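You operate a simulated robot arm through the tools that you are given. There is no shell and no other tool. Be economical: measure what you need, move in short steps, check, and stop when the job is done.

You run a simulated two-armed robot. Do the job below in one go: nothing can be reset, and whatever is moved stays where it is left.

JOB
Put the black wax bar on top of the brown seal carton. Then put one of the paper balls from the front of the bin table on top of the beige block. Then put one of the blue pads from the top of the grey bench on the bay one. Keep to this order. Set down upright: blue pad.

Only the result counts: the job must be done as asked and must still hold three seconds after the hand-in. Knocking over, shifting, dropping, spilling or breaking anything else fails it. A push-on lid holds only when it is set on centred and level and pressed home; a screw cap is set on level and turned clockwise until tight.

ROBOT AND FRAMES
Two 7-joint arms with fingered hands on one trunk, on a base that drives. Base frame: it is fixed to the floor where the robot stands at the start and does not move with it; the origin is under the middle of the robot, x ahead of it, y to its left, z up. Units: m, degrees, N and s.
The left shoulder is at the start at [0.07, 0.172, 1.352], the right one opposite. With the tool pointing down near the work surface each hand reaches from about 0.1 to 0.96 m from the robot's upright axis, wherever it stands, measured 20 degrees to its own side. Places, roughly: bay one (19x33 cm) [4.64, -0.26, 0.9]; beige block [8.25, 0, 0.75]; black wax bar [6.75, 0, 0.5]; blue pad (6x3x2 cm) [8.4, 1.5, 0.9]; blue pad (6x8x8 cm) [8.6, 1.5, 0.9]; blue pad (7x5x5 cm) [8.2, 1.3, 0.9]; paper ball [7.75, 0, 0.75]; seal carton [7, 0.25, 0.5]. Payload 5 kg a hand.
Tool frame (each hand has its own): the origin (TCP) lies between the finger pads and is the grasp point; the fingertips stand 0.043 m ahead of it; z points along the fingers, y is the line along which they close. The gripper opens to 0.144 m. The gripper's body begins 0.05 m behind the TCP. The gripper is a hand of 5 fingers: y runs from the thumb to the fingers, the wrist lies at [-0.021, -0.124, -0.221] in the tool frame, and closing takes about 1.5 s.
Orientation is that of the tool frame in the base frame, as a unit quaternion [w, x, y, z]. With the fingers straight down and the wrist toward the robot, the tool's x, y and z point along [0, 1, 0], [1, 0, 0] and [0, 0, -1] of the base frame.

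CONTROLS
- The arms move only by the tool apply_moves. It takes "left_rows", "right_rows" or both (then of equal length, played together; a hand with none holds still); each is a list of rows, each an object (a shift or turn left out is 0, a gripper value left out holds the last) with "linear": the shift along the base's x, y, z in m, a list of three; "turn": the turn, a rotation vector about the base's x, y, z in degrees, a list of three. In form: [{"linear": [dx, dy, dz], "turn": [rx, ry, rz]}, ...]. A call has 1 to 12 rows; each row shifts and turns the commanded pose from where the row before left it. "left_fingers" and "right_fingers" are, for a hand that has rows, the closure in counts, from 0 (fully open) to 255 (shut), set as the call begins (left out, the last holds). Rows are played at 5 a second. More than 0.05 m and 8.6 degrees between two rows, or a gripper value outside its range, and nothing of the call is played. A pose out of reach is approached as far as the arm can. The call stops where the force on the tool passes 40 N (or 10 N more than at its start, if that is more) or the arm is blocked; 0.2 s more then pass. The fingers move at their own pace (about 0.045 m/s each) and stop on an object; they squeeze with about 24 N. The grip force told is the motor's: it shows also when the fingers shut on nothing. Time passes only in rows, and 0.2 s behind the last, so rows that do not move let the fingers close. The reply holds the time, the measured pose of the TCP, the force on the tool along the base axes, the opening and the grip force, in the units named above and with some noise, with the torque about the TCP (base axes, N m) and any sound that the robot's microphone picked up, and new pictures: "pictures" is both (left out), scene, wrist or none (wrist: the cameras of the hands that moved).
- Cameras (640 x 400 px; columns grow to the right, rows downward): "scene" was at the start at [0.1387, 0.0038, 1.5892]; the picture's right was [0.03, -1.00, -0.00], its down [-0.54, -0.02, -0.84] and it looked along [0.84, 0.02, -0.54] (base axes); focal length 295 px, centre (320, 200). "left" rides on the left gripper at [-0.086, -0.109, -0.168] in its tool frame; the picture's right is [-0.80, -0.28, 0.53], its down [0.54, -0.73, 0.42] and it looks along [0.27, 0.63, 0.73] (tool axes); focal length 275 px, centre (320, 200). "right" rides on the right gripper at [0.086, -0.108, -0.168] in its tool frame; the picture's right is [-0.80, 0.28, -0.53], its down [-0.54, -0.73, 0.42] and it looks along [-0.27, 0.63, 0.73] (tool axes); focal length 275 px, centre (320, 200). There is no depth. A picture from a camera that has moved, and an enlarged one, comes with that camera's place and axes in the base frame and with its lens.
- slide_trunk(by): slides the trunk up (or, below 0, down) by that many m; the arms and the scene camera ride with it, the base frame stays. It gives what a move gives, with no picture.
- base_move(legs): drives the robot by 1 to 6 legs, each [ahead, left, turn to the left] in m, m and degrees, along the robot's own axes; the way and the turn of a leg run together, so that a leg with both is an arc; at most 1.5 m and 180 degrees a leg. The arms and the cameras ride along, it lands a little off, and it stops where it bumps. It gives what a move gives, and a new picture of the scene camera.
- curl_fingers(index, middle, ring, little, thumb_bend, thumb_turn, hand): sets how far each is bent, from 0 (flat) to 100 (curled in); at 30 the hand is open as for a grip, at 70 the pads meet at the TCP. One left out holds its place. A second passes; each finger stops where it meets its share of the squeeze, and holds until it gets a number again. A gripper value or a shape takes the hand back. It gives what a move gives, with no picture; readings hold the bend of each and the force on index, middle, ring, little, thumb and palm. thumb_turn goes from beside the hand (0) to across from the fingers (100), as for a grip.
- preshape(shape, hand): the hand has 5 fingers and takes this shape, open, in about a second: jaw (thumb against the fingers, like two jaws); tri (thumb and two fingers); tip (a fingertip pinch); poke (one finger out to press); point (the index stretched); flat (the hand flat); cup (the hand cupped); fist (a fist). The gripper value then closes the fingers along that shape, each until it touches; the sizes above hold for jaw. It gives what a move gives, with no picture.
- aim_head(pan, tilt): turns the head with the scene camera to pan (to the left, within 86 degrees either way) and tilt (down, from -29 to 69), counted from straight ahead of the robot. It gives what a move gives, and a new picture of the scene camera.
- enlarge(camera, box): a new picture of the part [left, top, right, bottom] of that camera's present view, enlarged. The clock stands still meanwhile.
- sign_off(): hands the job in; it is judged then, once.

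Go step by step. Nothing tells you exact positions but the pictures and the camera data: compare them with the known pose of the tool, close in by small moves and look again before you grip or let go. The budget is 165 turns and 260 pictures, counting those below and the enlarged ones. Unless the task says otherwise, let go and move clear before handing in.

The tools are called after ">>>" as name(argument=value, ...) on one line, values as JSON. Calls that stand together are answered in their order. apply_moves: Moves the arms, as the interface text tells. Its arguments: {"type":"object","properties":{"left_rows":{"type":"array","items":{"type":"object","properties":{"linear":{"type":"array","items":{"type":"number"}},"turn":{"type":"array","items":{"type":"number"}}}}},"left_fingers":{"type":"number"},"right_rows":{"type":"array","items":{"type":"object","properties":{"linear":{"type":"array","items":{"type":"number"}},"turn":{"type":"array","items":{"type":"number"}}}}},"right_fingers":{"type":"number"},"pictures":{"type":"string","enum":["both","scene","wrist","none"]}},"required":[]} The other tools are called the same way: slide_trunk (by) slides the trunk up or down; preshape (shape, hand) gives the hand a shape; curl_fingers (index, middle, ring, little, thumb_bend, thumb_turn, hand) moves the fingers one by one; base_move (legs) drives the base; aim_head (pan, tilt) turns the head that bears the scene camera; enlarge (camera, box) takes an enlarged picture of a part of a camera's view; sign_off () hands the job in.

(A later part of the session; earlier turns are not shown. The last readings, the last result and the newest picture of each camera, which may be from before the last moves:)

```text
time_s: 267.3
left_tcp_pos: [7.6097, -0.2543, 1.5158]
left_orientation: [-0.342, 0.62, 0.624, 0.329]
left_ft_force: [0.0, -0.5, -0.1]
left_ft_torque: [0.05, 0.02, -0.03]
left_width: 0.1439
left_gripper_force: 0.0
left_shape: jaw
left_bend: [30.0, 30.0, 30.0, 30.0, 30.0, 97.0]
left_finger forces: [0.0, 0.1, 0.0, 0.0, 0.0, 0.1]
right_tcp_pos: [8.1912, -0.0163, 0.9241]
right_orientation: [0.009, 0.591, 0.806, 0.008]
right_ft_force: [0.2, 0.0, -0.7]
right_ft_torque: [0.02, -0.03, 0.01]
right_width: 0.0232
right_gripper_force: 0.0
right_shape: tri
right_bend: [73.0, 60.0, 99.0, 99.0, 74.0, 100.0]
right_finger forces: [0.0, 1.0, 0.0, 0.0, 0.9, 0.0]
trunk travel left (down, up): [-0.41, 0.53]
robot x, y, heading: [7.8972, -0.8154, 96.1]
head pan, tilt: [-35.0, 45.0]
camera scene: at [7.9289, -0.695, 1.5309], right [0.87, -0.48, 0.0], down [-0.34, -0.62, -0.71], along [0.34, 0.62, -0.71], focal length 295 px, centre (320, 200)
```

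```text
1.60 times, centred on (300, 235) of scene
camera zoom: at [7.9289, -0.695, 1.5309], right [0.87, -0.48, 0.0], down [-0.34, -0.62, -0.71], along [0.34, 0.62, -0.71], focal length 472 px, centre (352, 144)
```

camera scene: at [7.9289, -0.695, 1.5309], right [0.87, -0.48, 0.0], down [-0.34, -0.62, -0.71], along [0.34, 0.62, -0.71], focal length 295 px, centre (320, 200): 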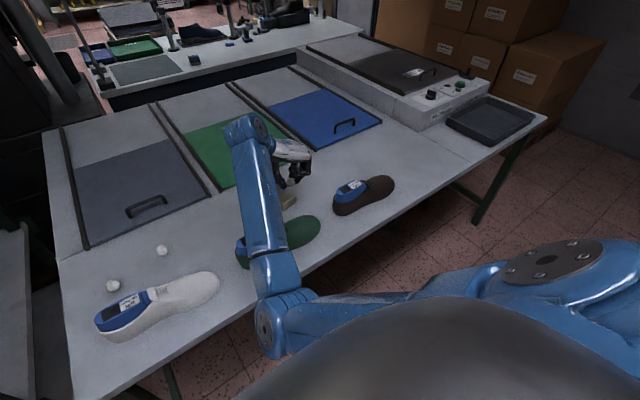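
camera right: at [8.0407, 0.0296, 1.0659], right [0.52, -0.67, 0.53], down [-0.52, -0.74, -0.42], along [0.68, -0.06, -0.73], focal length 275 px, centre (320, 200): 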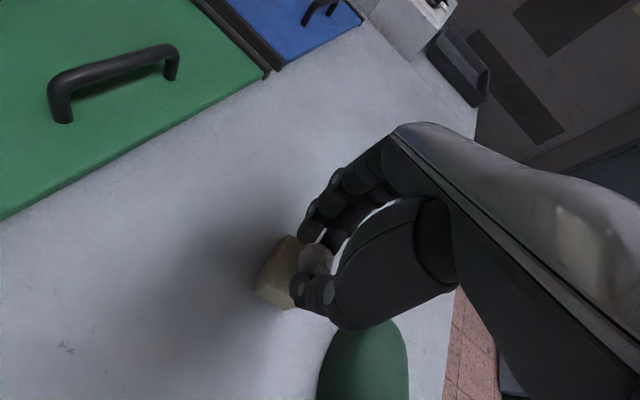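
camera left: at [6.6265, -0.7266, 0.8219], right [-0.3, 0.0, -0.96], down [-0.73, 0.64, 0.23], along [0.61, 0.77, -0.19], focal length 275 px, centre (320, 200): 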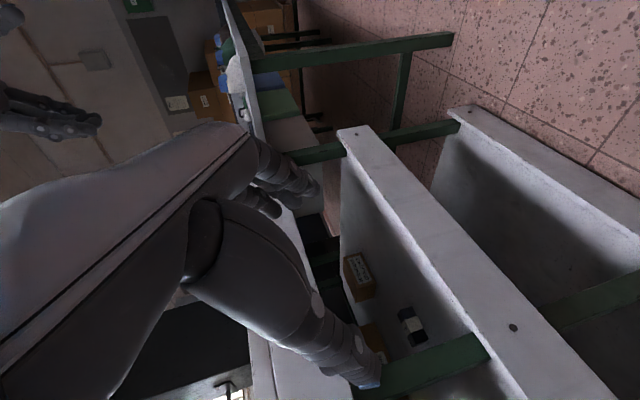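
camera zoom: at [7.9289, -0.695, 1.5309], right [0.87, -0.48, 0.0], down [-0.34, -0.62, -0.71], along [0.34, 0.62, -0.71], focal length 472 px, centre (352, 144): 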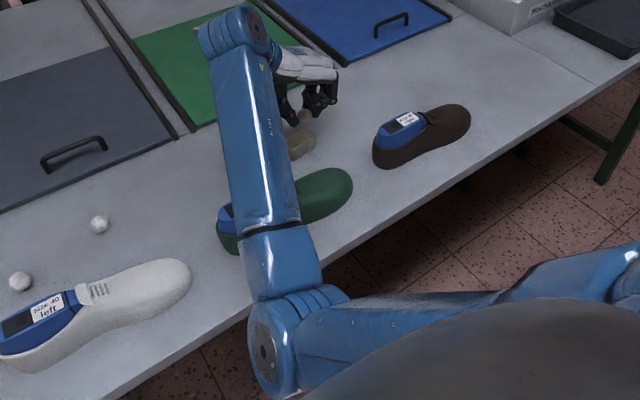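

The arm is folded awkwardly. I'll yaw the hand back to its original, comfortable heading in the air (ball held), then place.

>>> apply_moves(right_rows=[{"turn": [0, 0, 7.9], "linear": [0, 0, 0.01]}, {"turn": [0, 0, 7.9]}, {"turn": [0, 0, 7.9]}, {"turn": [0, 0, 7.9]}, {"turn": [0, 0, 7.9]}, {"turn": [0, 0, 7.9]}, {"turn": [0, 0, 7.9]}, {"turn": [0, 0, 7.9]}, {"turn": [0, 0, 7.9]}, {"turn": [0, 0, 7.9]}], pictures="none")

>>> aim_head(pan=-10, tilt=45)

>>> enlarge(camera="scene", box=[320, 150, 448, 230])

>>> enlarge(camera="right", box=[200, 180, 440, 330])

```text
time_s: 269.5
left_tcp_pos: [7.6107, -0.2553, 1.5156]
left_orientation: [-0.342, 0.62, 0.625, 0.328]
left_ft_force: [0.6, 0.2, -0.1]
left_ft_torque: [-0.02, 0.03, 0.04]
left_width: 0.1443
left_gripper_force: 0.1
left_shape: jaw
left_bend: [30.0, 30.0, 30.0, 30.0, 30.0, 97.0]
left_finger forces: [0.1, 0.1, 0.0, 0.0, 0.0, 0.0]
right_tcp_pos: [8.1705, -0.0171, 0.9311]
right_orientation: [0.0, -0.066, 0.998, 0.0]
right_ft_force: [-0.1, 0.3, 0.2]
right_ft_torque: [-0.02, 0.03, 0.06]
right_width: 0.023
right_gripper_force: 0.2
right_shape: tri
right_bend: [73.0, 60.0, 99.0, 99.0, 74.0, 100.0]
right_finger forces: [0.0, 1.0, 0.1, 0.1, 1.1, 0.0]
trunk travel left (down, up): [-0.41, 0.53]
robot x, y, heading: [7.896, -0.818, 96.1]
head pan, tilt: [-35.0, 45.0]
```

```text
time_s: 270.4
left_tcp_pos: [7.6103, -0.2566, 1.5157]
left_orientation: [-0.342, 0.62, 0.624, 0.33]
left_ft_force: [-0.6, 0.5, 0.2]
left_ft_torque: [0.01, -0.02, 0.02]
left_width: 0.144
left_gripper_force: 0.1
left_shape: jaw
left_bend: [30.0, 30.0, 30.0, 30.0, 30.0, 97.0]
left_finger forces: [0.0, 0.1, 0.0, 0.0, 0.0, 0.0]
right_tcp_pos: [8.1704, -0.0162, 0.9325]
right_orientation: [-0.001, -0.064, 0.998, 0.0]
right_ft_force: [0.6, 0.1, 0.4]
right_ft_torque: [0.0, -0.01, 0.03]
right_width: 0.0231
right_gripper_force: 0.0
right_shape: tri
right_bend: [73.0, 60.0, 99.0, 99.0, 74.0, 100.0]
right_finger forces: [0.1, 1.0, 0.0, 0.1, 1.0, 0.0]
trunk travel left (down, up): [-0.41, 0.53]
robot x, y, heading: [7.8954, -0.8169, 95.8]
head pan, tilt: [-10.0, 45.0]
camera scene: at [7.8956, -0.6848, 1.5309], right [1.0, -0.07, 0.0], down [-0.05, -0.71, -0.71], along [0.05, 0.71, -0.71], focal length 295 px, centre (320, 200)
```

scene: 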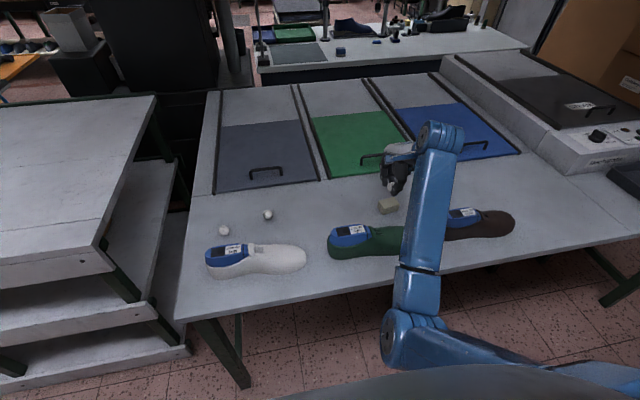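

```text
5.00 times, centred on (384, 190) of scene
camera zoom: at [7.8956, -0.6848, 1.5309], right [1.0, -0.07, 0.0], down [-0.05, -0.71, -0.71], along [0.05, 0.71, -0.71], focal length 1476 px, centre (0, 250)
```

zoom: 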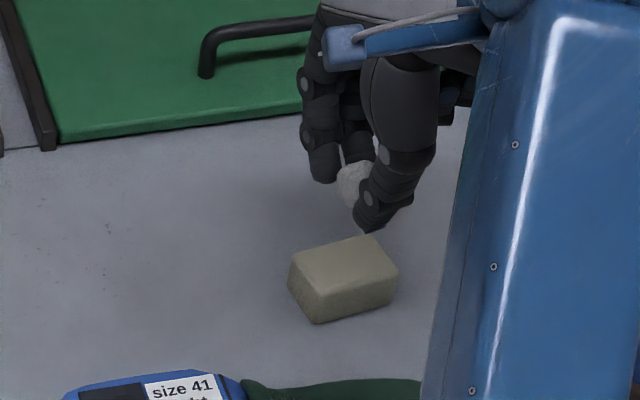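

```text
2.67 times, centred on (320, 255) of right
camera zoom: at [8.0984, -0.1353, 1.0986], right [0.75, 0.38, 0.53], down [0.63, -0.65, -0.42], along [0.18, 0.66, -0.73], focal length 734 px, centre (320, 53)
```

zoom: 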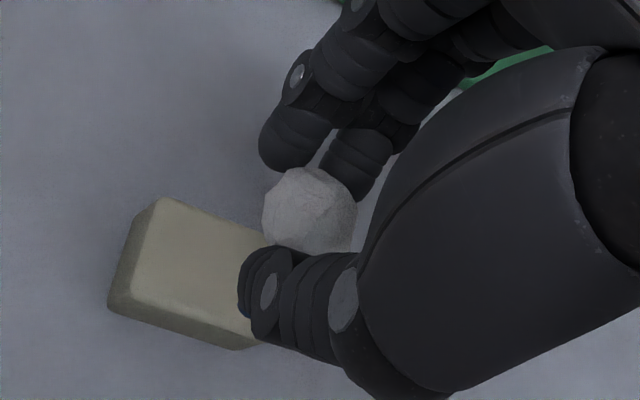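

Block hasn't moved. Using the same camera for both, shift (+3, −5) mm and descend.

>>> apply_moves(right_rows=[{"linear": [0.003, -0.005, -0.015]}, {"linear": [0, 0, -0.015]}, {"linear": [0, 0, -0.015]}, {}], pictures="none")

>>> enlarge(camera="scene", box=[352, 165, 432, 215])

```text
time_s: 271.4
left_tcp_pos: [7.6111, -0.2545, 1.516]
left_orientation: [-0.343, 0.62, 0.624, 0.329]
left_ft_force: [0.6, -0.2, 0.7]
left_ft_torque: [0.02, -0.02, 0.01]
left_width: 0.144
left_gripper_force: 0.2
left_shape: jaw
left_bend: [30.0, 30.0, 30.0, 30.0, 30.0, 97.0]
left_finger forces: [0.0, 0.0, 0.0, 0.0, 0.1, 0.0]
right_tcp_pos: [8.1724, -0.0212, 0.8875]
right_orientation: [0.0, -0.064, 0.998, 0.0]
right_ft_force: [0.8, -0.7, -0.3]
right_ft_torque: [-0.01, 0.0, 0.0]
right_width: 0.0232
right_gripper_force: 0.0
right_shape: tri
right_bend: [73.0, 60.0, 99.0, 99.0, 74.0, 100.0]
right_finger forces: [0.0, 0.9, 0.1, 0.0, 0.8, 0.0]
trunk travel left (down, up): [-0.41, 0.53]
robot x, y, heading: [7.899, -0.8201, 96.3]
head pan, tilt: [-10.0, 45.0]
```

```text
8.00 times, centred on (392, 190) of scene
camera zoom: at [7.8956, -0.6849, 1.531], right [1.0, -0.07, 0.0], down [-0.05, -0.71, -0.71], along [0.05, 0.71, -0.71], focal length 2362 px, centre (-256, 280)
```

zoom: 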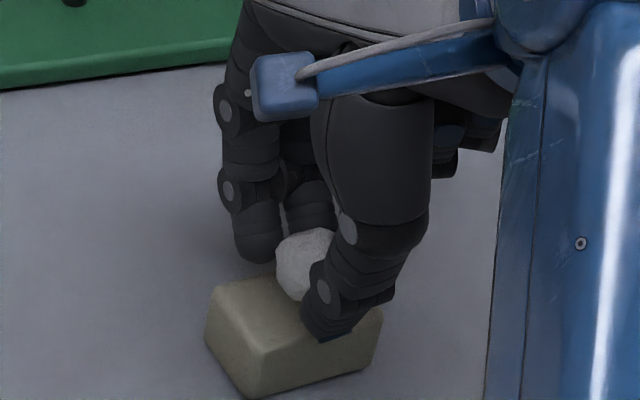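

Ball contact is ~5 mm right of centre; nudge and touch down.

>>> apply_moves(right_rows=[{"linear": [-0.005, 0.001, 0]}, {"linear": [0, 0, -0.003]}, {}], pictures="none")

>>> apply_moves(right_rows=[{"linear": [0, 0, -0.0015]}, {}], pictures="none")

>>> apply_moves(right_rows=[{"linear": [0, 0, -0.0015]}, {}], pictures="none")

>>> enlarge(camera="scene", box=[352, 165, 432, 215])

```text
time_s: 272.1
left_tcp_pos: [7.6108, -0.2539, 1.5164]
left_orientation: [-0.342, 0.621, 0.624, 0.328]
left_ft_force: [0.5, 0.4, -0.6]
left_ft_torque: [-0.01, 0.02, -0.04]
left_width: 0.1441
left_gripper_force: 0.1
left_shape: jaw
left_bend: [30.0, 30.0, 30.0, 30.0, 30.0, 97.0]
left_finger forces: [0.1, 0.0, 0.0, 0.0, 0.1, 0.0]
right_tcp_pos: [8.167, -0.0217, 0.8841]
right_orientation: [0.0, -0.064, 0.998, 0.001]
right_ft_force: [-0.6, 0.3, -0.1]
right_ft_torque: [0.02, 0.02, 0.01]
right_width: 0.023
right_gripper_force: 0.1
right_shape: tri
right_bend: [73.0, 60.0, 99.0, 99.0, 74.0, 100.0]
right_finger forces: [0.0, 1.0, 0.0, 0.0, 0.9, 0.0]
trunk travel left (down, up): [-0.41, 0.53]
robot x, y, heading: [7.8944, -0.8186, 95.7]
head pan, tilt: [-10.0, 45.0]
```

```text
time_s: 272.8
left_tcp_pos: [7.6116, -0.2547, 1.5153]
left_orientation: [-0.342, 0.621, 0.625, 0.327]
left_ft_force: [-0.6, 0.9, 0.6]
left_ft_torque: [0.01, 0.01, 0.01]
left_width: 0.1441
left_gripper_force: 0.1
left_shape: jaw
left_bend: [30.0, 30.0, 30.0, 30.0, 30.0, 97.0]
left_finger forces: [0.1, 0.1, 0.0, 0.1, 0.0, 0.1]
right_tcp_pos: [8.1679, -0.0208, 0.8823]
right_orientation: [0.0, -0.064, 0.998, 0.0]
right_ft_force: [-0.3, -0.7, 0.7]
right_ft_torque: [-0.01, 0.01, 0.01]
right_width: 0.0229
right_gripper_force: 0.1
right_shape: tri
right_bend: [73.0, 60.0, 99.0, 99.0, 74.0, 100.0]
right_finger forces: [0.1, 1.0, 0.0, 0.0, 0.9, 0.0]
trunk travel left (down, up): [-0.41, 0.53]
robot x, y, heading: [7.8976, -0.8189, 96.4]
head pan, tilt: [-10.0, 45.0]
```

```text
time_s: 273.4
left_tcp_pos: [7.6104, -0.2538, 1.5162]
left_orientation: [-0.342, 0.62, 0.625, 0.329]
left_ft_force: [0.2, 0.1, -0.5]
left_ft_torque: [0.0, 0.01, 0.02]
left_width: 0.144
left_gripper_force: 0.2
left_shape: jaw
left_bend: [30.0, 30.0, 30.0, 30.0, 30.0, 97.0]
left_finger forces: [0.1, 0.0, 0.0, 0.0, 0.1, 0.0]
right_tcp_pos: [8.1674, -0.0211, 0.8814]
right_orientation: [-0.001, -0.064, 0.998, 0.0]
right_ft_force: [-0.5, 0.2, -0.3]
right_ft_torque: [0.03, 0.01, -0.01]
right_width: 0.0231
right_gripper_force: 0.0
right_shape: tri
right_bend: [73.0, 60.0, 99.0, 99.0, 74.0, 100.0]
right_finger forces: [0.0, 1.0, 0.0, 0.0, 0.9, 0.0]
trunk travel left (down, up): [-0.41, 0.53]
robot x, y, heading: [7.8977, -0.8174, 96.1]
head pan, tilt: [-10.0, 45.0]
```

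```text
8.00 times, centred on (392, 190) of scene
camera zoom: at [7.8955, -0.6848, 1.5309], right [1.0, -0.07, 0.0], down [-0.05, -0.71, -0.71], along [0.05, 0.71, -0.71], focal length 2362 px, centre (-256, 280)
```

zoom: 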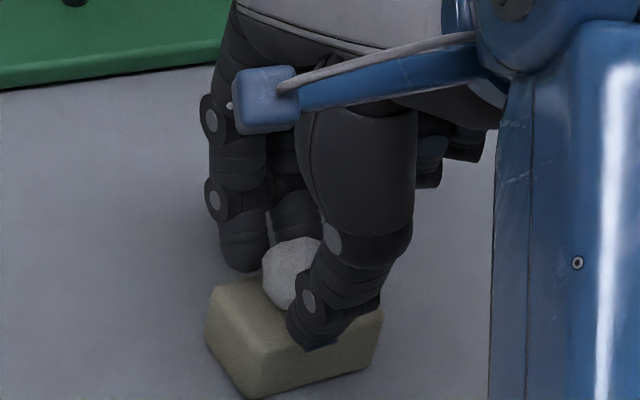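

Well centred now. Continue down in fine steps until contact.

>>> apply_moves(right_rows=[{"linear": [0, 0, -0.0015]}, {}], pictures="none")

>>> apply_moves(right_rows=[{"linear": [0, 0, -0.0012]}, {}], pictures="none")

>>> apply_moves(right_rows=[{"linear": [0, 0, -0.001]}, {}], pictures="none")

```text
time_s: 273.9
left_tcp_pos: [7.61, -0.2545, 1.5159]
left_orientation: [-0.342, 0.62, 0.624, 0.329]
left_ft_force: [-0.6, 0.8, 0.2]
left_ft_torque: [-0.02, -0.05, 0.02]
left_width: 0.1442
left_gripper_force: 0.0
left_shape: jaw
left_bend: [30.0, 30.0, 30.0, 30.0, 30.0, 97.0]
left_finger forces: [0.1, 0.1, 0.1, 0.0, 0.0, 0.0]
right_tcp_pos: [8.1679, -0.0226, 0.8806]
right_orientation: [-0.001, -0.064, 0.998, -0.001]
right_ft_force: [0.1, -0.5, 1.5]
right_ft_torque: [0.01, -0.01, 0.02]
right_width: 0.023
right_gripper_force: 0.1
right_shape: tri
right_bend: [73.0, 61.0, 99.0, 99.0, 74.0, 100.0]
right_finger forces: [0.0, 0.8, 0.0, 0.1, 0.6, 0.0]
trunk travel left (down, up): [-0.41, 0.53]
robot x, y, heading: [7.8968, -0.8151, 95.9]
head pan, tilt: [-10.0, 45.0]
```

```text
time_s: 274.6
left_tcp_pos: [7.6105, -0.2545, 1.5164]
left_orientation: [-0.342, 0.62, 0.624, 0.33]
left_ft_force: [0.4, 0.2, 0.2]
left_ft_torque: [0.03, 0.01, 0.03]
left_width: 0.144
left_gripper_force: 0.0
left_shape: jaw
left_bend: [30.0, 30.0, 30.0, 30.0, 30.0, 97.0]
left_finger forces: [0.0, 0.1, 0.0, 0.1, 0.0, 0.0]
right_tcp_pos: [8.1679, -0.0211, 0.878]
right_orientation: [0.0, -0.065, 0.998, 0.0]
right_ft_force: [0.8, -0.1, 0.9]
right_ft_torque: [0.0, -0.01, 0.0]
right_width: 0.023
right_gripper_force: 0.0
right_shape: tri
right_bend: [73.0, 61.0, 99.0, 99.0, 74.0, 100.0]
right_finger forces: [0.0, 0.6, 0.1, 0.0, 0.7, 0.0]
trunk travel left (down, up): [-0.41, 0.53]
robot x, y, heading: [7.8966, -0.8188, 95.9]
head pan, tilt: [-10.0, 45.0]
```

```text
time_s: 275.1
left_tcp_pos: [7.6116, -0.2554, 1.5156]
left_orientation: [-0.343, 0.621, 0.624, 0.329]
left_ft_force: [0.4, -0.7, -0.3]
left_ft_torque: [0.03, -0.03, -0.01]
left_width: 0.1439
left_gripper_force: 0.1
left_shape: jaw
left_bend: [30.0, 30.0, 30.0, 30.0, 30.0, 97.0]
left_finger forces: [0.0, 0.0, 0.0, 0.1, 0.1, 0.0]
right_tcp_pos: [8.1678, -0.0223, 0.8779]
right_orientation: [0.0, -0.064, 0.998, 0.0]
right_ft_force: [-1.7, 0.2, 2.0]
right_ft_torque: [0.07, 0.0, 0.03]
right_width: 0.0231
right_gripper_force: 0.0
right_shape: tri
right_bend: [73.0, 61.0, 99.0, 99.0, 74.0, 100.0]
right_finger forces: [0.0, 2.9, 0.0, 0.0, 0.8, 0.1]
trunk travel left (down, up): [-0.41, 0.53]
robot x, y, heading: [7.8995, -0.8147, 95.9]
head pan, tilt: [-10.0, 45.0]
```

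In contact. Now open in small increments.

>>> apply_moves(right_rows=[{"linear": [0, 0, 0.0008]}, {}], pictures="none")

>>> apply_moves(right_fingers=205, right_rows=[{}, {}, {}], pictures="none")

>>> enlarge(camera="scene", box=[352, 165, 432, 215])

```text
time_s: 275.8
left_tcp_pos: [7.609, -0.2551, 1.5155]
left_orientation: [-0.342, 0.62, 0.624, 0.33]
left_ft_force: [0.4, -0.6, 0.3]
left_ft_torque: [-0.02, 0.0, -0.01]
left_width: 0.1439
left_gripper_force: 0.1
left_shape: jaw
left_bend: [30.0, 30.0, 30.0, 30.0, 30.0, 97.0]
left_finger forces: [0.0, 0.1, 0.0, 0.1, 0.0, 0.0]
right_tcp_pos: [8.1689, -0.0206, 0.8785]
right_orientation: [-0.001, -0.064, 0.998, 0.0]
right_ft_force: [-0.4, 0.6, 1.4]
right_ft_torque: [0.03, -0.01, 0.04]
right_width: 0.0227
right_gripper_force: 0.0
right_shape: tri
right_bend: [73.0, 61.0, 99.0, 99.0, 74.0, 100.0]
right_finger forces: [0.0, 1.2, 0.1, 0.0, 0.5, 0.0]
trunk travel left (down, up): [-0.41, 0.53]
robot x, y, heading: [7.8999, -0.82, 96.0]
head pan, tilt: [-10.0, 45.0]
```

```text
time_s: 276.6
left_tcp_pos: [7.6099, -0.2546, 1.5164]
left_orientation: [-0.342, 0.621, 0.624, 0.329]
left_ft_force: [0.2, 0.3, -0.5]
left_ft_torque: [-0.01, 0.03, 0.02]
left_width: 0.144
left_gripper_force: 0.0
left_shape: jaw
left_bend: [30.0, 30.0, 30.0, 30.0, 30.0, 97.0]
left_finger forces: [0.0, 0.0, 0.0, 0.1, 0.0, 0.0]
right_tcp_pos: [8.1683, -0.0206, 0.8767]
right_orientation: [-0.001, -0.064, 0.998, 0.0]
right_ft_force: [0.2, -0.3, 0.1]
right_ft_torque: [-0.02, -0.03, -0.01]
right_width: 0.0278
right_gripper_force: 0.1
right_shape: tri
right_bend: [73.0, 59.0, 99.0, 99.0, 74.0, 100.0]
right_finger forces: [0.0, 0.0, 0.0, 0.1, 0.0, 0.1]
trunk travel left (down, up): [-0.41, 0.53]
robot x, y, heading: [7.895, -0.8155, 95.9]
head pan, tilt: [-10.0, 45.0]
```

```text
8.00 times, centred on (392, 190) of scene
camera zoom: at [7.8957, -0.6848, 1.5309], right [1.0, -0.07, 0.0], down [-0.05, -0.71, -0.71], along [0.05, 0.71, -0.71], focal length 2362 px, centre (-256, 280)
```

zoom: 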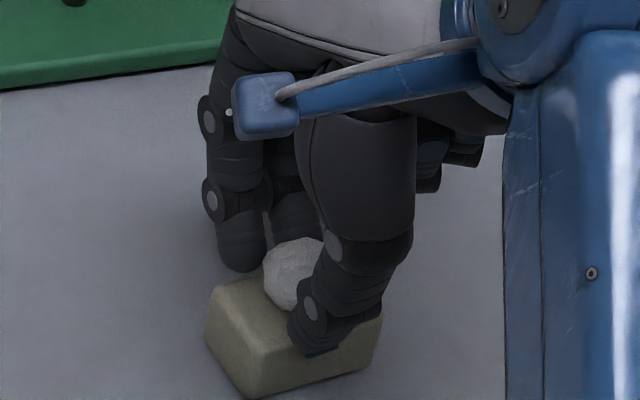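

Forces are zero and the ball stays. Keep opening gradually.

>>> apply_moves(right_fingers=190, right_rows=[{}, {}, {}], pictures="none")

>>> apply_moves(right_fingers=165, right_rows=[{}, {}, {}], pictures="none")

>>> enlarge(camera="scene", box=[352, 165, 432, 215])

>>> enlarge(camera="right", box=[240, 200, 400, 300])

```text
time_s: 277.4
left_tcp_pos: [7.6105, -0.2549, 1.5164]
left_orientation: [-0.342, 0.621, 0.624, 0.328]
left_ft_force: [-0.1, 0.0, 0.4]
left_ft_torque: [0.01, 0.0, 0.0]
left_width: 0.144
left_gripper_force: 0.1
left_shape: jaw
left_bend: [30.0, 30.0, 30.0, 30.0, 30.0, 97.0]
left_finger forces: [0.0, 0.0, 0.0, 0.0, 0.1, 0.0]
right_tcp_pos: [8.1675, -0.0211, 0.8781]
right_orientation: [-0.001, -0.065, 0.998, 0.0]
right_ft_force: [-0.6, 0.1, -0.5]
right_ft_torque: [0.02, 0.01, 0.0]
right_width: 0.0364
right_gripper_force: 0.0
right_shape: tri
right_bend: [74.0, 56.0, 99.0, 99.0, 74.0, 100.0]
right_finger forces: [0.0, 0.0, 0.0, 0.1, 0.1, 0.1]
trunk travel left (down, up): [-0.41, 0.53]
robot x, y, heading: [7.901, -0.8179, 95.8]
head pan, tilt: [-10.0, 45.0]
```

```text
time_s: 278.1
left_tcp_pos: [7.6117, -0.2551, 1.5162]
left_orientation: [-0.342, 0.621, 0.624, 0.329]
left_ft_force: [0.1, 0.1, 0.5]
left_ft_torque: [-0.01, -0.03, -0.03]
left_width: 0.1441
left_gripper_force: 0.0
left_shape: jaw
left_bend: [30.0, 30.0, 30.0, 30.0, 30.0, 97.0]
left_finger forces: [0.1, 0.0, 0.0, 0.1, 0.0, 0.0]
right_tcp_pos: [8.1679, -0.0209, 0.8786]
right_orientation: [-0.001, -0.064, 0.998, 0.0]
right_ft_force: [-0.7, 0.5, -0.2]
right_ft_torque: [0.02, 0.01, 0.0]
right_width: 0.0505
right_gripper_force: 0.0
right_shape: tri
right_bend: [74.0, 51.0, 99.0, 99.0, 73.0, 100.0]
right_finger forces: [0.0, 0.0, 0.1, 0.0, 0.1, 0.0]
trunk travel left (down, up): [-0.41, 0.53]
robot x, y, heading: [7.8963, -0.8172, 95.7]
head pan, tilt: [-10.0, 45.0]
```

```text
8.00 times, centred on (392, 190) of scene
camera zoom: at [7.8957, -0.6848, 1.5309], right [1.0, -0.07, 0.0], down [-0.05, -0.71, -0.71], along [0.05, 0.71, -0.71], focal length 2362 px, centre (-256, 280)
```

zoom: 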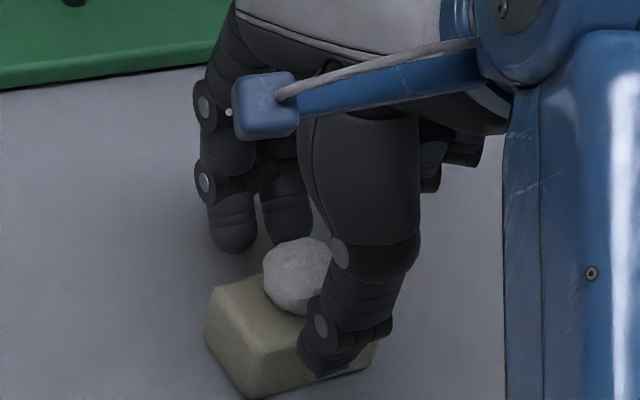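

```text
4.00 times, centred on (320, 250) of right
camera zoom: at [8.0968, -0.1395, 1.0451], right [0.75, 0.38, 0.53], down [0.63, -0.65, -0.42], along [0.18, 0.66, -0.73], focal length 1101 px, centre (320, 0)
```

zoom: 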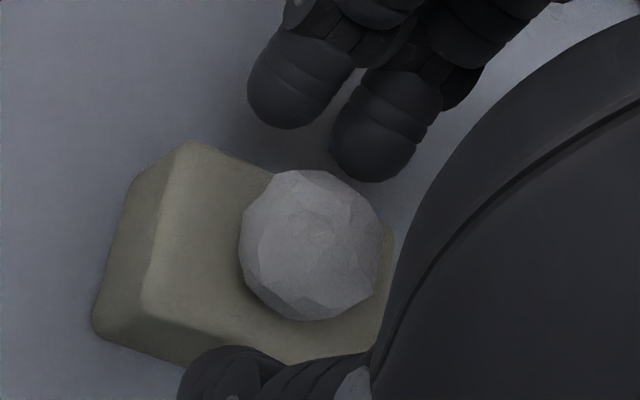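

The ball sits free and stable on the block. Open further and lift straight up.

>>> apply_moves(right_fingers=70, right_rows=[{}, {}, {}, {}, {}, {}], pictures="none")

>>> apply_moves(right_rows=[{"linear": [0, 0, 0.02]}, {"linear": [0, 0, 0.03]}, {"linear": [0, 0, 0.04]}, {"linear": [0, 0, 0.045]}, {"linear": [0, 0, 0.045]}], pictures="none")

>>> enlarge(camera="scene", box=[320, 140, 480, 240])

```text
time_s: 279.6
left_tcp_pos: [7.6104, -0.2542, 1.5156]
left_orientation: [-0.342, 0.62, 0.625, 0.329]
left_ft_force: [-0.2, 1.1, -0.2]
left_ft_torque: [0.02, -0.01, -0.01]
left_width: 0.144
left_gripper_force: 0.0
left_shape: jaw
left_bend: [30.0, 30.0, 30.0, 30.0, 30.0, 97.0]
left_finger forces: [0.0, 0.0, 0.1, 0.0, 0.0, 0.0]
right_tcp_pos: [8.1676, -0.02, 0.8779]
right_orientation: [-0.001, -0.065, 0.998, 0.0]
right_ft_force: [0.1, -0.3, 0.2]
right_ft_torque: [0.03, -0.03, -0.02]
right_width: 0.1038
right_gripper_force: 0.0
right_shape: tri
right_bend: [26.0, 37.0, 99.0, 99.0, 58.0, 99.0]
right_finger forces: [0.0, 0.0, 0.0, 0.0, 0.1, 0.0]
trunk travel left (down, up): [-0.41, 0.53]
robot x, y, heading: [7.8967, -0.8159, 96.0]
head pan, tilt: [-10.0, 45.0]
```

```text
time_s: 280.8
left_tcp_pos: [7.61, -0.2541, 1.5166]
left_orientation: [-0.343, 0.62, 0.625, 0.33]
left_ft_force: [0.2, 0.4, 0.6]
left_ft_torque: [0.03, -0.02, -0.02]
left_width: 0.1442
left_gripper_force: 0.1
left_shape: jaw
left_bend: [30.0, 30.0, 30.0, 30.0, 30.0, 97.0]
left_finger forces: [0.0, 0.0, 0.0, 0.1, 0.0, 0.1]
right_tcp_pos: [8.169, -0.0231, 1.0587]
right_orientation: [-0.001, -0.065, 0.998, 0.0]
right_ft_force: [-0.2, 0.4, 0.2]
right_ft_torque: [0.01, 0.0, 0.01]
right_width: 0.1039
right_gripper_force: 0.1
right_shape: tri
right_bend: [26.0, 37.0, 99.0, 99.0, 58.0, 99.0]
right_finger forces: [0.0, 0.0, 0.0, 0.0, 0.1, 0.0]
trunk travel left (down, up): [-0.41, 0.53]
robot x, y, heading: [7.8989, -0.8138, 96.0]
head pan, tilt: [-10.0, 45.0]
```

```text
4.00 times, centred on (400, 190) of scene
camera zoom: at [7.8955, -0.6852, 1.5309], right [1.0, -0.07, 0.0], down [-0.05, -0.71, -0.71], along [0.05, 0.71, -0.71], focal length 1181 px, centre (0, 240)
```

zoom: 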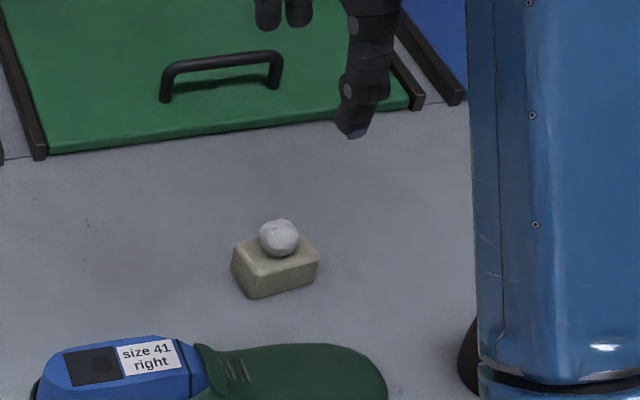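

Ball placed. Next the blue pad: I must go back through the passage to the grey bench's +y side. Raise trunk and tuck the right hand in high.

>>> slide_trunk(by=0.4)

>>> slide_trunk(by=0.13)

>>> apply_moves(right_fingers=0, right_rows=[{"linear": [-0.01, -0.04, 0.02]}, {"linear": [-0.01, -0.04, 0.02]}, {"linear": [-0.01, -0.04, 0.02]}, {"linear": [-0.01, -0.04, 0.02]}, {"linear": [-0.01, -0.04, 0.02]}, {"linear": [0, -0.04, 0.02]}], left_rows=[{"linear": [0, 0, -0.04]}, {"linear": [0, 0, -0.04]}, {"linear": [0, 0, -0.04]}, {"linear": [0, 0, -0.04]}, {"linear": [0, 0, -0.04]}, {"linear": [0, 0, -0.04]}], pictures="none")

>>> base_move(legs=[[-0.1, 0, 0], [0, -1.1, 0], [0, -1.1, 0]])

```text
time_s: 284.6
left_tcp_pos: [7.6114, -0.2554, 1.9159]
left_orientation: [-0.341, 0.621, 0.625, 0.328]
left_ft_force: [-0.2, 0.5, -0.2]
left_ft_torque: [0.02, 0.0, 0.0]
left_width: 0.1442
left_gripper_force: 0.0
left_shape: jaw
left_bend: [30.0, 30.0, 30.0, 30.0, 30.0, 97.0]
left_finger forces: [0.0, 0.1, 0.0, 0.0, 0.1, 0.0]
right_tcp_pos: [8.167, -0.022, 1.4579]
right_orientation: [-0.001, -0.065, 0.998, -0.001]
right_ft_force: [0.4, -0.1, 0.0]
right_ft_torque: [-0.02, 0.04, -0.03]
right_width: 0.1044
right_gripper_force: 0.1
right_shape: tri
right_bend: [26.0, 37.0, 99.0, 99.0, 58.0, 99.0]
right_finger forces: [0.0, 0.0, 0.0, 0.1, 0.0, 0.0]
trunk travel left (down, up): [-0.81, 0.13]
robot x, y, heading: [7.8979, -0.8188, 95.8]
head pan, tilt: [-10.0, 45.0]
```

```text
time_s: 286.2
left_tcp_pos: [7.6103, -0.2543, 2.0461]
left_orientation: [-0.342, 0.62, 0.625, 0.329]
left_ft_force: [-0.1, 0.2, -0.6]
left_ft_torque: [-0.02, 0.01, 0.01]
left_width: 0.1442
left_gripper_force: 0.0
left_shape: jaw
left_bend: [30.0, 30.0, 30.0, 30.0, 30.0, 97.0]
left_finger forces: [0.0, 0.1, 0.1, 0.0, 0.0, 0.0]
right_tcp_pos: [8.1673, -0.0223, 1.5892]
right_orientation: [-0.001, -0.065, 0.998, -0.001]
right_ft_force: [0.2, -0.3, -0.5]
right_ft_torque: [0.02, 0.0, -0.02]
right_width: 0.1039
right_gripper_force: 0.1
right_shape: tri
right_bend: [26.0, 37.0, 99.0, 99.0, 58.0, 99.0]
right_finger forces: [0.0, 0.0, 0.1, 0.0, 0.1, 0.1]
trunk travel left (down, up): [-0.94, 0.0]
robot x, y, heading: [7.8948, -0.8191, 96.3]
head pan, tilt: [-10.0, 45.0]
```

```text
time_s: 287.6
left_tcp_pos: [7.607, -0.2604, 1.8078]
left_orientation: [-0.343, 0.62, 0.624, 0.331]
left_ft_force: [-0.4, -0.2, 0.3]
left_ft_torque: [0.02, -0.05, -0.03]
left_width: 0.1442
left_gripper_force: 0.0
left_shape: jaw
left_bend: [30.0, 30.0, 30.0, 30.0, 30.0, 97.0]
left_finger forces: [0.0, 0.1, 0.0, 0.0, 0.0, 0.1]
right_tcp_pos: [8.1154, -0.2657, 1.7094]
right_orientation: [0.0, -0.065, 0.998, 0.0]
right_ft_force: [0.0, -0.1, 0.4]
right_ft_torque: [0.05, -0.02, 0.02]
right_width: 0.1438
right_gripper_force: 0.0
right_shape: tri
right_bend: [30.0, 30.0, 99.0, 99.0, 30.0, 98.0]
right_finger forces: [0.0, 0.0, 0.1, 0.0, 0.0, 0.1]
trunk travel left (down, up): [-0.94, 0.0]
robot x, y, heading: [7.8967, -0.8173, 96.1]
head pan, tilt: [-10.0, 45.0]
```

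```text
time_s: 299.2
left_tcp_pos: [9.8156, -0.1487, 1.8066]
left_orientation: [-0.339, 0.626, 0.618, 0.333]
left_ft_force: [-0.3, -0.7, -0.6]
left_ft_torque: [-0.02, -0.08, -0.04]
left_width: 0.1439
left_gripper_force: 0.1
left_shape: jaw
left_bend: [30.0, 30.0, 30.0, 30.0, 30.0, 97.0]
left_finger forces: [0.1, 0.0, 0.0, 0.1, 0.0, 0.0]
right_tcp_pos: [10.3247, -0.1626, 1.7086]
right_orientation: [-0.001, -0.054, 0.999, 0.001]
right_ft_force: [-0.4, -0.3, -0.2]
right_ft_torque: [0.0, -0.05, -0.01]
right_width: 0.1439
right_gripper_force: 0.0
right_shape: tri
right_bend: [30.0, 30.0, 99.0, 99.0, 30.0, 98.0]
right_finger forces: [0.1, 0.0, 0.1, 0.0, 0.0, 0.1]
trunk travel left (down, up): [-0.94, 0.0]
robot x, y, heading: [10.0952, -0.7152, 94.9]
head pan, tilt: [-10.0, 45.0]
camera scene: at [10.0939, -0.5838, 2.0609], right [1.0, -0.09, 0.0], down [-0.06, -0.7, -0.71], along [0.06, 0.7, -0.71], focal length 295 px, centre (320, 200)
```

scene: 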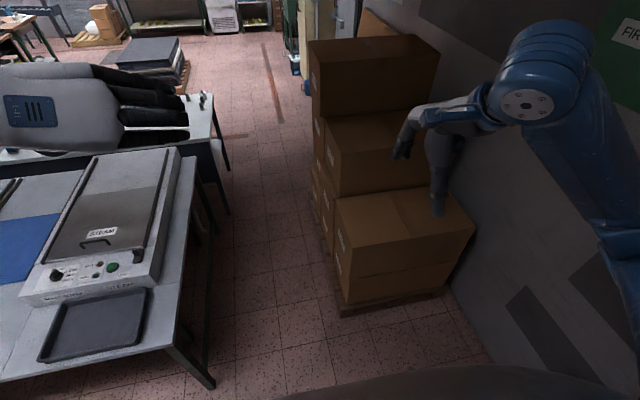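

Lined up with the passage. Tuck the right hand a little inward and drive through.

>>> apply_moves(right_rows=[{"linear": [-0.04, 0, 0.01]}, {"linear": [-0.04, 0, 0.01]}, {"linear": [-0.04, 0, 0]}], pictures="none")

>>> base_move(legs=[[0.8, 0, 2], [0.85, 0, 0], [0.6, 0, 0], [0.7, -0.07, 0], [0.7, -0.03, 0]])

```text
time_s: 300.0
left_tcp_pos: [9.8143, -0.1472, 1.8049]
left_orientation: [-0.338, 0.626, 0.619, 0.333]
left_ft_force: [-1.3, 0.7, 0.2]
left_ft_torque: [-0.01, -0.06, -0.04]
left_width: 0.1441
left_gripper_force: 0.0
left_shape: jaw
left_bend: [30.0, 30.0, 30.0, 30.0, 30.0, 97.0]
left_finger forces: [0.0, 0.0, 0.1, 0.1, 0.0, 0.0]
right_tcp_pos: [10.2008, -0.1638, 1.7286]
right_orientation: [0.001, -0.055, 0.998, -0.001]
right_ft_force: [-0.5, 0.2, -0.8]
right_ft_torque: [-0.03, -0.05, 0.01]
right_width: 0.1439
right_gripper_force: 0.0
right_shape: tri
right_bend: [30.0, 30.0, 99.0, 99.0, 30.0, 97.0]
right_finger forces: [0.0, 0.0, 0.1, 0.0, 0.0, 0.0]
trunk travel left (down, up): [-0.94, 0.0]
robot x, y, heading: [10.0942, -0.7171, 94.6]
head pan, tilt: [-10.0, 45.0]
```

```text
time_s: 318.2
left_tcp_pos: [9.4745, 3.4564, 1.808]
left_orientation: [-0.345, 0.615, 0.63, 0.326]
left_ft_force: [0.1, -0.5, 0.0]
left_ft_torque: [0.03, 0.01, -0.02]
left_width: 0.1439
left_gripper_force: 0.1
left_shape: jaw
left_bend: [30.0, 30.0, 30.0, 30.0, 30.0, 97.0]
left_finger forces: [0.1, 0.0, 0.0, 0.1, 0.0, 0.0]
right_tcp_pos: [9.8621, 3.4554, 1.7291]
right_orientation: [0.0, -0.074, 0.997, 0.0]
right_ft_force: [-0.7, -0.2, -0.1]
right_ft_torque: [0.07, -0.01, 0.01]
right_width: 0.1442
right_gripper_force: 0.1
right_shape: tri
right_bend: [30.0, 30.0, 99.0, 99.0, 30.0, 97.0]
right_finger forces: [0.1, 0.0, 0.2, 0.0, 0.0, 0.0]
trunk travel left (down, up): [-0.94, 0.0]
robot x, y, heading: [9.7686, 2.9051, 97.1]
head pan, tilt: [-10.0, 45.0]
camera scene: at [9.7682, 3.0322, 2.0612], right [1.0, -0.05, 0.0], down [-0.04, -0.71, -0.71], along [0.04, 0.71, -0.71], focal length 295 px, centre (320, 200)
```

scene: 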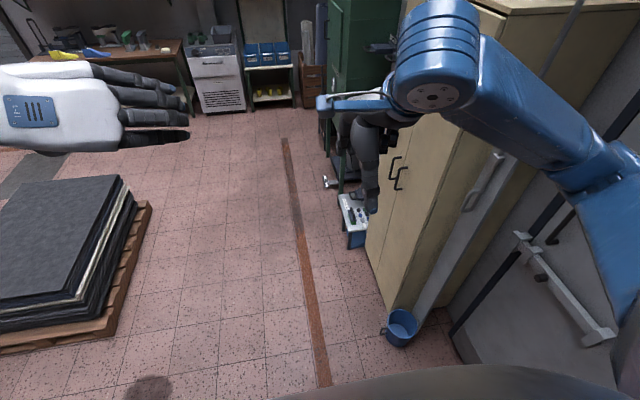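

Through. Strafe left and turn to face the grey bench.

>>> base_move(legs=[[0, 1.25, 0], [0, 0, 90], [0, 0, 83]])

>>> slide_trunk(by=-0.4)

>>> aim_head(pan=0, tilt=38)

```text
time_s: 331.8
left_tcp_pos: [8.7591, 2.1515, 1.8051]
left_orientation: [-0.346, -0.591, 0.652, -0.325]
left_ft_force: [-0.2, -0.7, -0.3]
left_ft_torque: [-0.03, -0.01, 0.0]
left_width: 0.144
left_gripper_force: 0.0
left_shape: jaw
left_bend: [30.0, 30.0, 30.0, 30.0, 30.0, 97.0]
left_finger forces: [0.0, 0.0, 0.0, 0.1, 0.0, 0.0]
right_tcp_pos: [8.3745, 2.1998, 1.7289]
right_orientation: [0.0, 1.0, 0.013, 0.001]
right_ft_force: [-0.5, -0.9, -0.1]
right_ft_torque: [0.03, 0.01, 0.0]
right_width: 0.1438
right_gripper_force: 0.0
right_shape: tri
right_bend: [30.0, 30.0, 99.0, 99.0, 30.0, 97.0]
right_finger forces: [0.1, 0.0, 0.0, 0.1, 0.1, 0.0]
trunk travel left (down, up): [-0.94, 0.0]
robot x, y, heading: [8.5319, 2.7392, -89.9]
head pan, tilt: [-10.0, 45.0]
camera scene: at [8.5175, 2.6108, 2.0609], right [-0.99, 0.17, 0.0], down [0.12, 0.7, -0.71], along [-0.12, -0.7, -0.71], focal length 295 px, centre (320, 200)
```

scene: 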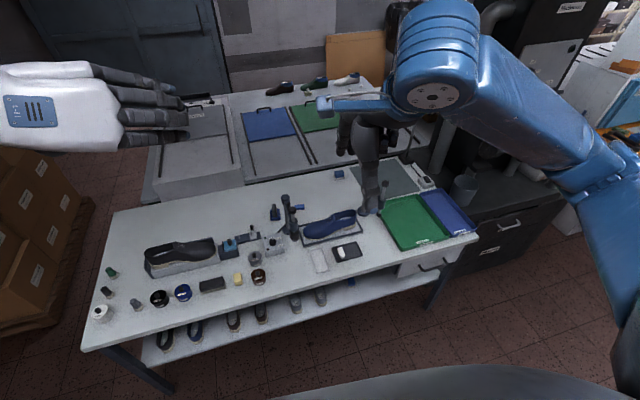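

```text
time_s: 335.6
left_tcp_pos: [8.7608, 2.1523, 1.4067]
left_orientation: [-0.346, -0.591, 0.653, -0.324]
left_ft_force: [0.1, -1.0, -0.1]
left_ft_torque: [-0.01, 0.0, 0.02]
left_width: 0.144
left_gripper_force: 0.0
left_shape: jaw
left_bend: [30.0, 30.0, 30.0, 30.0, 30.0, 97.0]
left_finger forces: [0.0, 0.0, 0.0, 0.0, 0.0, 0.1]
right_tcp_pos: [8.3756, 2.2001, 1.329]
right_orientation: [0.001, 1.0, 0.013, 0.0]
right_ft_force: [-0.7, 0.1, -0.1]
right_ft_torque: [-0.04, -0.01, 0.04]
right_width: 0.1439
right_gripper_force: 0.0
right_shape: tri
right_bend: [30.0, 30.0, 99.0, 99.0, 30.0, 97.0]
right_finger forces: [0.0, 0.0, 0.1, 0.0, 0.1, 0.0]
trunk travel left (down, up): [-0.54, 0.4]
robot x, y, heading: [8.5336, 2.7402, -89.9]
head pan, tilt: [-10.0, 45.0]
```

```text
time_s: 336.4
left_tcp_pos: [8.7601, 2.1523, 1.4071]
left_orientation: [-0.346, -0.591, 0.652, -0.324]
left_ft_force: [-0.2, -0.3, -1.3]
left_ft_torque: [0.01, 0.01, 0.0]
left_width: 0.1437
left_gripper_force: 0.1
left_shape: jaw
left_bend: [30.0, 30.0, 30.0, 30.0, 30.0, 97.0]
left_finger forces: [0.1, 0.1, 0.0, 0.1, 0.1, 0.1]
right_tcp_pos: [8.3776, 2.2003, 1.3278]
right_orientation: [0.0, 1.0, 0.013, 0.0]
right_ft_force: [0.0, -0.7, -0.3]
right_ft_torque: [0.02, 0.02, 0.03]
right_width: 0.1441
right_gripper_force: 0.1
right_shape: tri
right_bend: [30.0, 30.0, 99.0, 99.0, 30.0, 97.0]
right_finger forces: [0.0, 0.0, 0.1, 0.0, 0.0, 0.1]
trunk travel left (down, up): [-0.54, 0.4]
robot x, y, heading: [8.5326, 2.7422, -90.0]
head pan, tilt: [0.0, 38.0]
camera scene: at [8.5327, 2.6051, 1.6712], right [-1.0, 0.0, 0.0], down [0.0, 0.62, -0.79], along [0.0, -0.79, -0.62], focal length 295 px, centre (320, 200)
```

scene: 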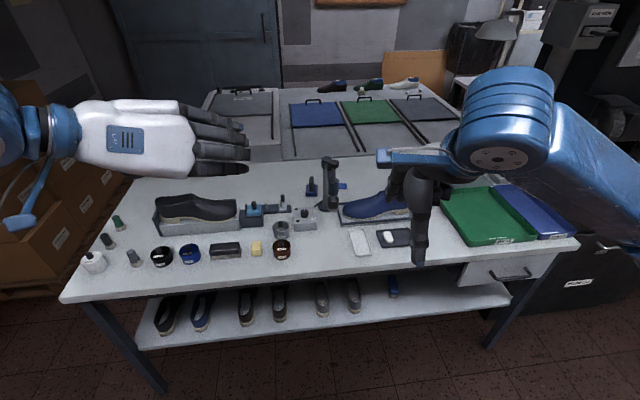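

>>> enlarge(camera="scene", box=[230, 140, 430, 265])

```text
3.20 times, centred on (330, 202) of scene
camera zoom: at [8.5327, 2.6051, 1.6712], right [-1.0, 0.0, 0.0], down [0.0, 0.62, -0.79], along [0.0, -0.79, -0.62], focal length 945 px, centre (288, 192)
```

zoom: 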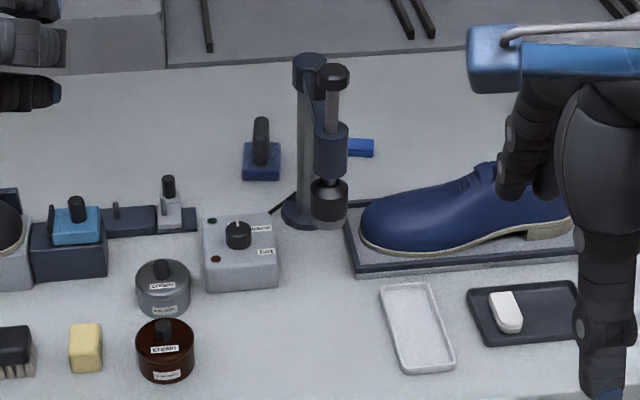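

The pad with an upright post (≈(8.567,1.59)) is the best to grip by its post with the left hand. Reorient the left hand to tool-down with the wrist offset left of the clamp stand, and drive closer.

>>> apply_moves(left_rows=[{"turn": [8.09, -0.66, 0]}, {"turn": [8.09, -0.66, 0]}, {"turn": [8.09, -0.66, 0]}, {"turn": [8.09, -0.66, 0]}, {"turn": [8.09, -0.66, 0]}, {"turn": [8.09, -0.66, 0]}, {"turn": [8.09, -0.66, 0]}], pictures="none")

>>> apply_moves(left_rows=[{"turn": [0, 0, 8.15]}, {"turn": [0, 0, 8.15]}, {"turn": [0, 0, 8.15]}, {"turn": [0, 0, 8.15]}, {"turn": [0, 0, 8.15]}, {"turn": [0, 0, 8.15]}, {"turn": [0, 0, 8.15]}, {"turn": [0, 0, 8.15]}], pictures="none")

>>> base_move(legs=[[0.32, 0, 0]])

>>> preshape(hand="left", shape="tri")

```text
time_s: 338.0
left_tcp_pos: [8.7593, 2.1517, 1.4051]
left_orientation: [0.002, -0.671, 0.741, 0.002]
left_ft_force: [0.2, -0.7, -0.2]
left_ft_torque: [0.0, 0.01, 0.01]
left_width: 0.1437
left_gripper_force: 0.0
left_shape: jaw
left_bend: [30.0, 30.0, 30.0, 30.0, 30.0, 97.0]
left_finger forces: [0.0, 0.0, 0.0, 0.1, 0.1, 0.1]
right_tcp_pos: [8.3754, 2.1985, 1.3274]
right_orientation: [-0.001, 1.0, 0.013, 0.001]
right_ft_force: [0.5, -0.4, -0.8]
right_ft_torque: [0.06, 0.01, 0.0]
right_width: 0.1437
right_gripper_force: 0.0
right_shape: tri
right_bend: [30.0, 30.0, 99.0, 99.0, 30.0, 97.0]
right_finger forces: [0.1, 0.1, 0.0, 0.1, 0.0, 0.0]
trunk travel left (down, up): [-0.54, 0.4]
robot x, y, heading: [8.5338, 2.7394, -90.0]
head pan, tilt: [0.0, 38.0]
```

```text
time_s: 339.8
left_tcp_pos: [8.7596, 2.1508, 1.4059]
left_orientation: [-0.001, 0.965, -0.261, -0.001]
left_ft_force: [0.0, 0.5, -0.1]
left_ft_torque: [-0.03, -0.07, -0.01]
left_width: 0.1438
left_gripper_force: 0.0
left_shape: jaw
left_bend: [30.0, 30.0, 30.0, 30.0, 30.0, 97.0]
left_finger forces: [0.1, 0.0, 0.1, 0.0, 0.0, 0.1]
right_tcp_pos: [8.3747, 2.2006, 1.329]
right_orientation: [0.0, 1.0, 0.013, 0.001]
right_ft_force: [-1.4, 0.8, -0.2]
right_ft_torque: [0.0, 0.01, 0.0]
right_width: 0.1438
right_gripper_force: 0.0
right_shape: tri
right_bend: [30.0, 30.0, 99.0, 99.0, 30.0, 97.0]
right_finger forces: [0.0, 0.0, 0.0, 0.1, 0.0, 0.0]
trunk travel left (down, up): [-0.54, 0.4]
robot x, y, heading: [8.5371, 2.7444, -90.0]
head pan, tilt: [0.0, 38.0]
```

```text
time_s: 341.9
left_tcp_pos: [8.761, 1.8339, 1.4071]
left_orientation: [0.001, 0.965, -0.261, -0.002]
left_ft_force: [0.0, 0.3, 0.1]
left_ft_torque: [-0.06, 0.0, 0.04]
left_width: 0.1441
left_gripper_force: 0.0
left_shape: jaw
left_bend: [30.0, 30.0, 30.0, 30.0, 30.0, 97.0]
left_finger forces: [0.0, 0.0, 0.0, 0.0, 0.0, 0.0]
right_tcp_pos: [8.377, 1.881, 1.3304]
right_orientation: [0.002, 1.0, 0.014, 0.0]
right_ft_force: [0.8, 0.6, 0.0]
right_ft_torque: [-0.01, -0.01, -0.01]
right_width: 0.1441
right_gripper_force: 0.0
right_shape: tri
right_bend: [30.0, 30.0, 99.0, 99.0, 30.0, 97.0]
right_finger forces: [0.1, 0.0, 0.0, 0.0, 0.0, 0.0]
trunk travel left (down, up): [-0.54, 0.4]
robot x, y, heading: [8.5332, 2.4203, -89.4]
head pan, tilt: [0.0, 38.0]
camera scene: at [8.5335, 2.2872, 1.6715], right [-1.0, 0.0, 0.0], down [0.0, 0.61, -0.79], along [0.0, -0.79, -0.61], focal length 295 px, centre (320, 200)
```

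scene: 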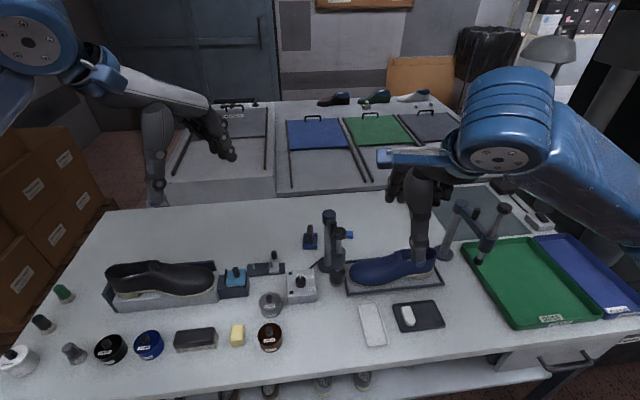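

```text
time_s: 342.8
left_tcp_pos: [8.7604, 1.8306, 1.4059]
left_orientation: [-0.001, 0.965, -0.262, -0.001]
left_ft_force: [0.3, 0.3, 0.3]
left_ft_torque: [0.04, -0.01, -0.03]
left_width: 0.1441
left_gripper_force: 0.1
left_shape: tri
left_bend: [30.0, 30.0, 99.0, 99.0, 30.0, 97.0]
left_finger forces: [0.1, 0.0, 0.1, 0.1, 0.1, 0.0]
right_tcp_pos: [8.3776, 1.8793, 1.3282]
right_orientation: [-0.001, 1.0, 0.014, 0.0]
right_ft_force: [0.1, 0.5, 0.0]
right_ft_torque: [0.02, -0.04, -0.01]
right_width: 0.1438
right_gripper_force: 0.0
right_shape: tri
right_bend: [30.0, 30.0, 99.0, 99.0, 30.0, 97.0]
right_finger forces: [0.1, 0.1, 0.1, 0.0, 0.0, 0.1]
trunk travel left (down, up): [-0.54, 0.4]
robot x, y, heading: [8.5353, 2.4187, -89.7]
head pan, tilt: [0.0, 38.0]
```

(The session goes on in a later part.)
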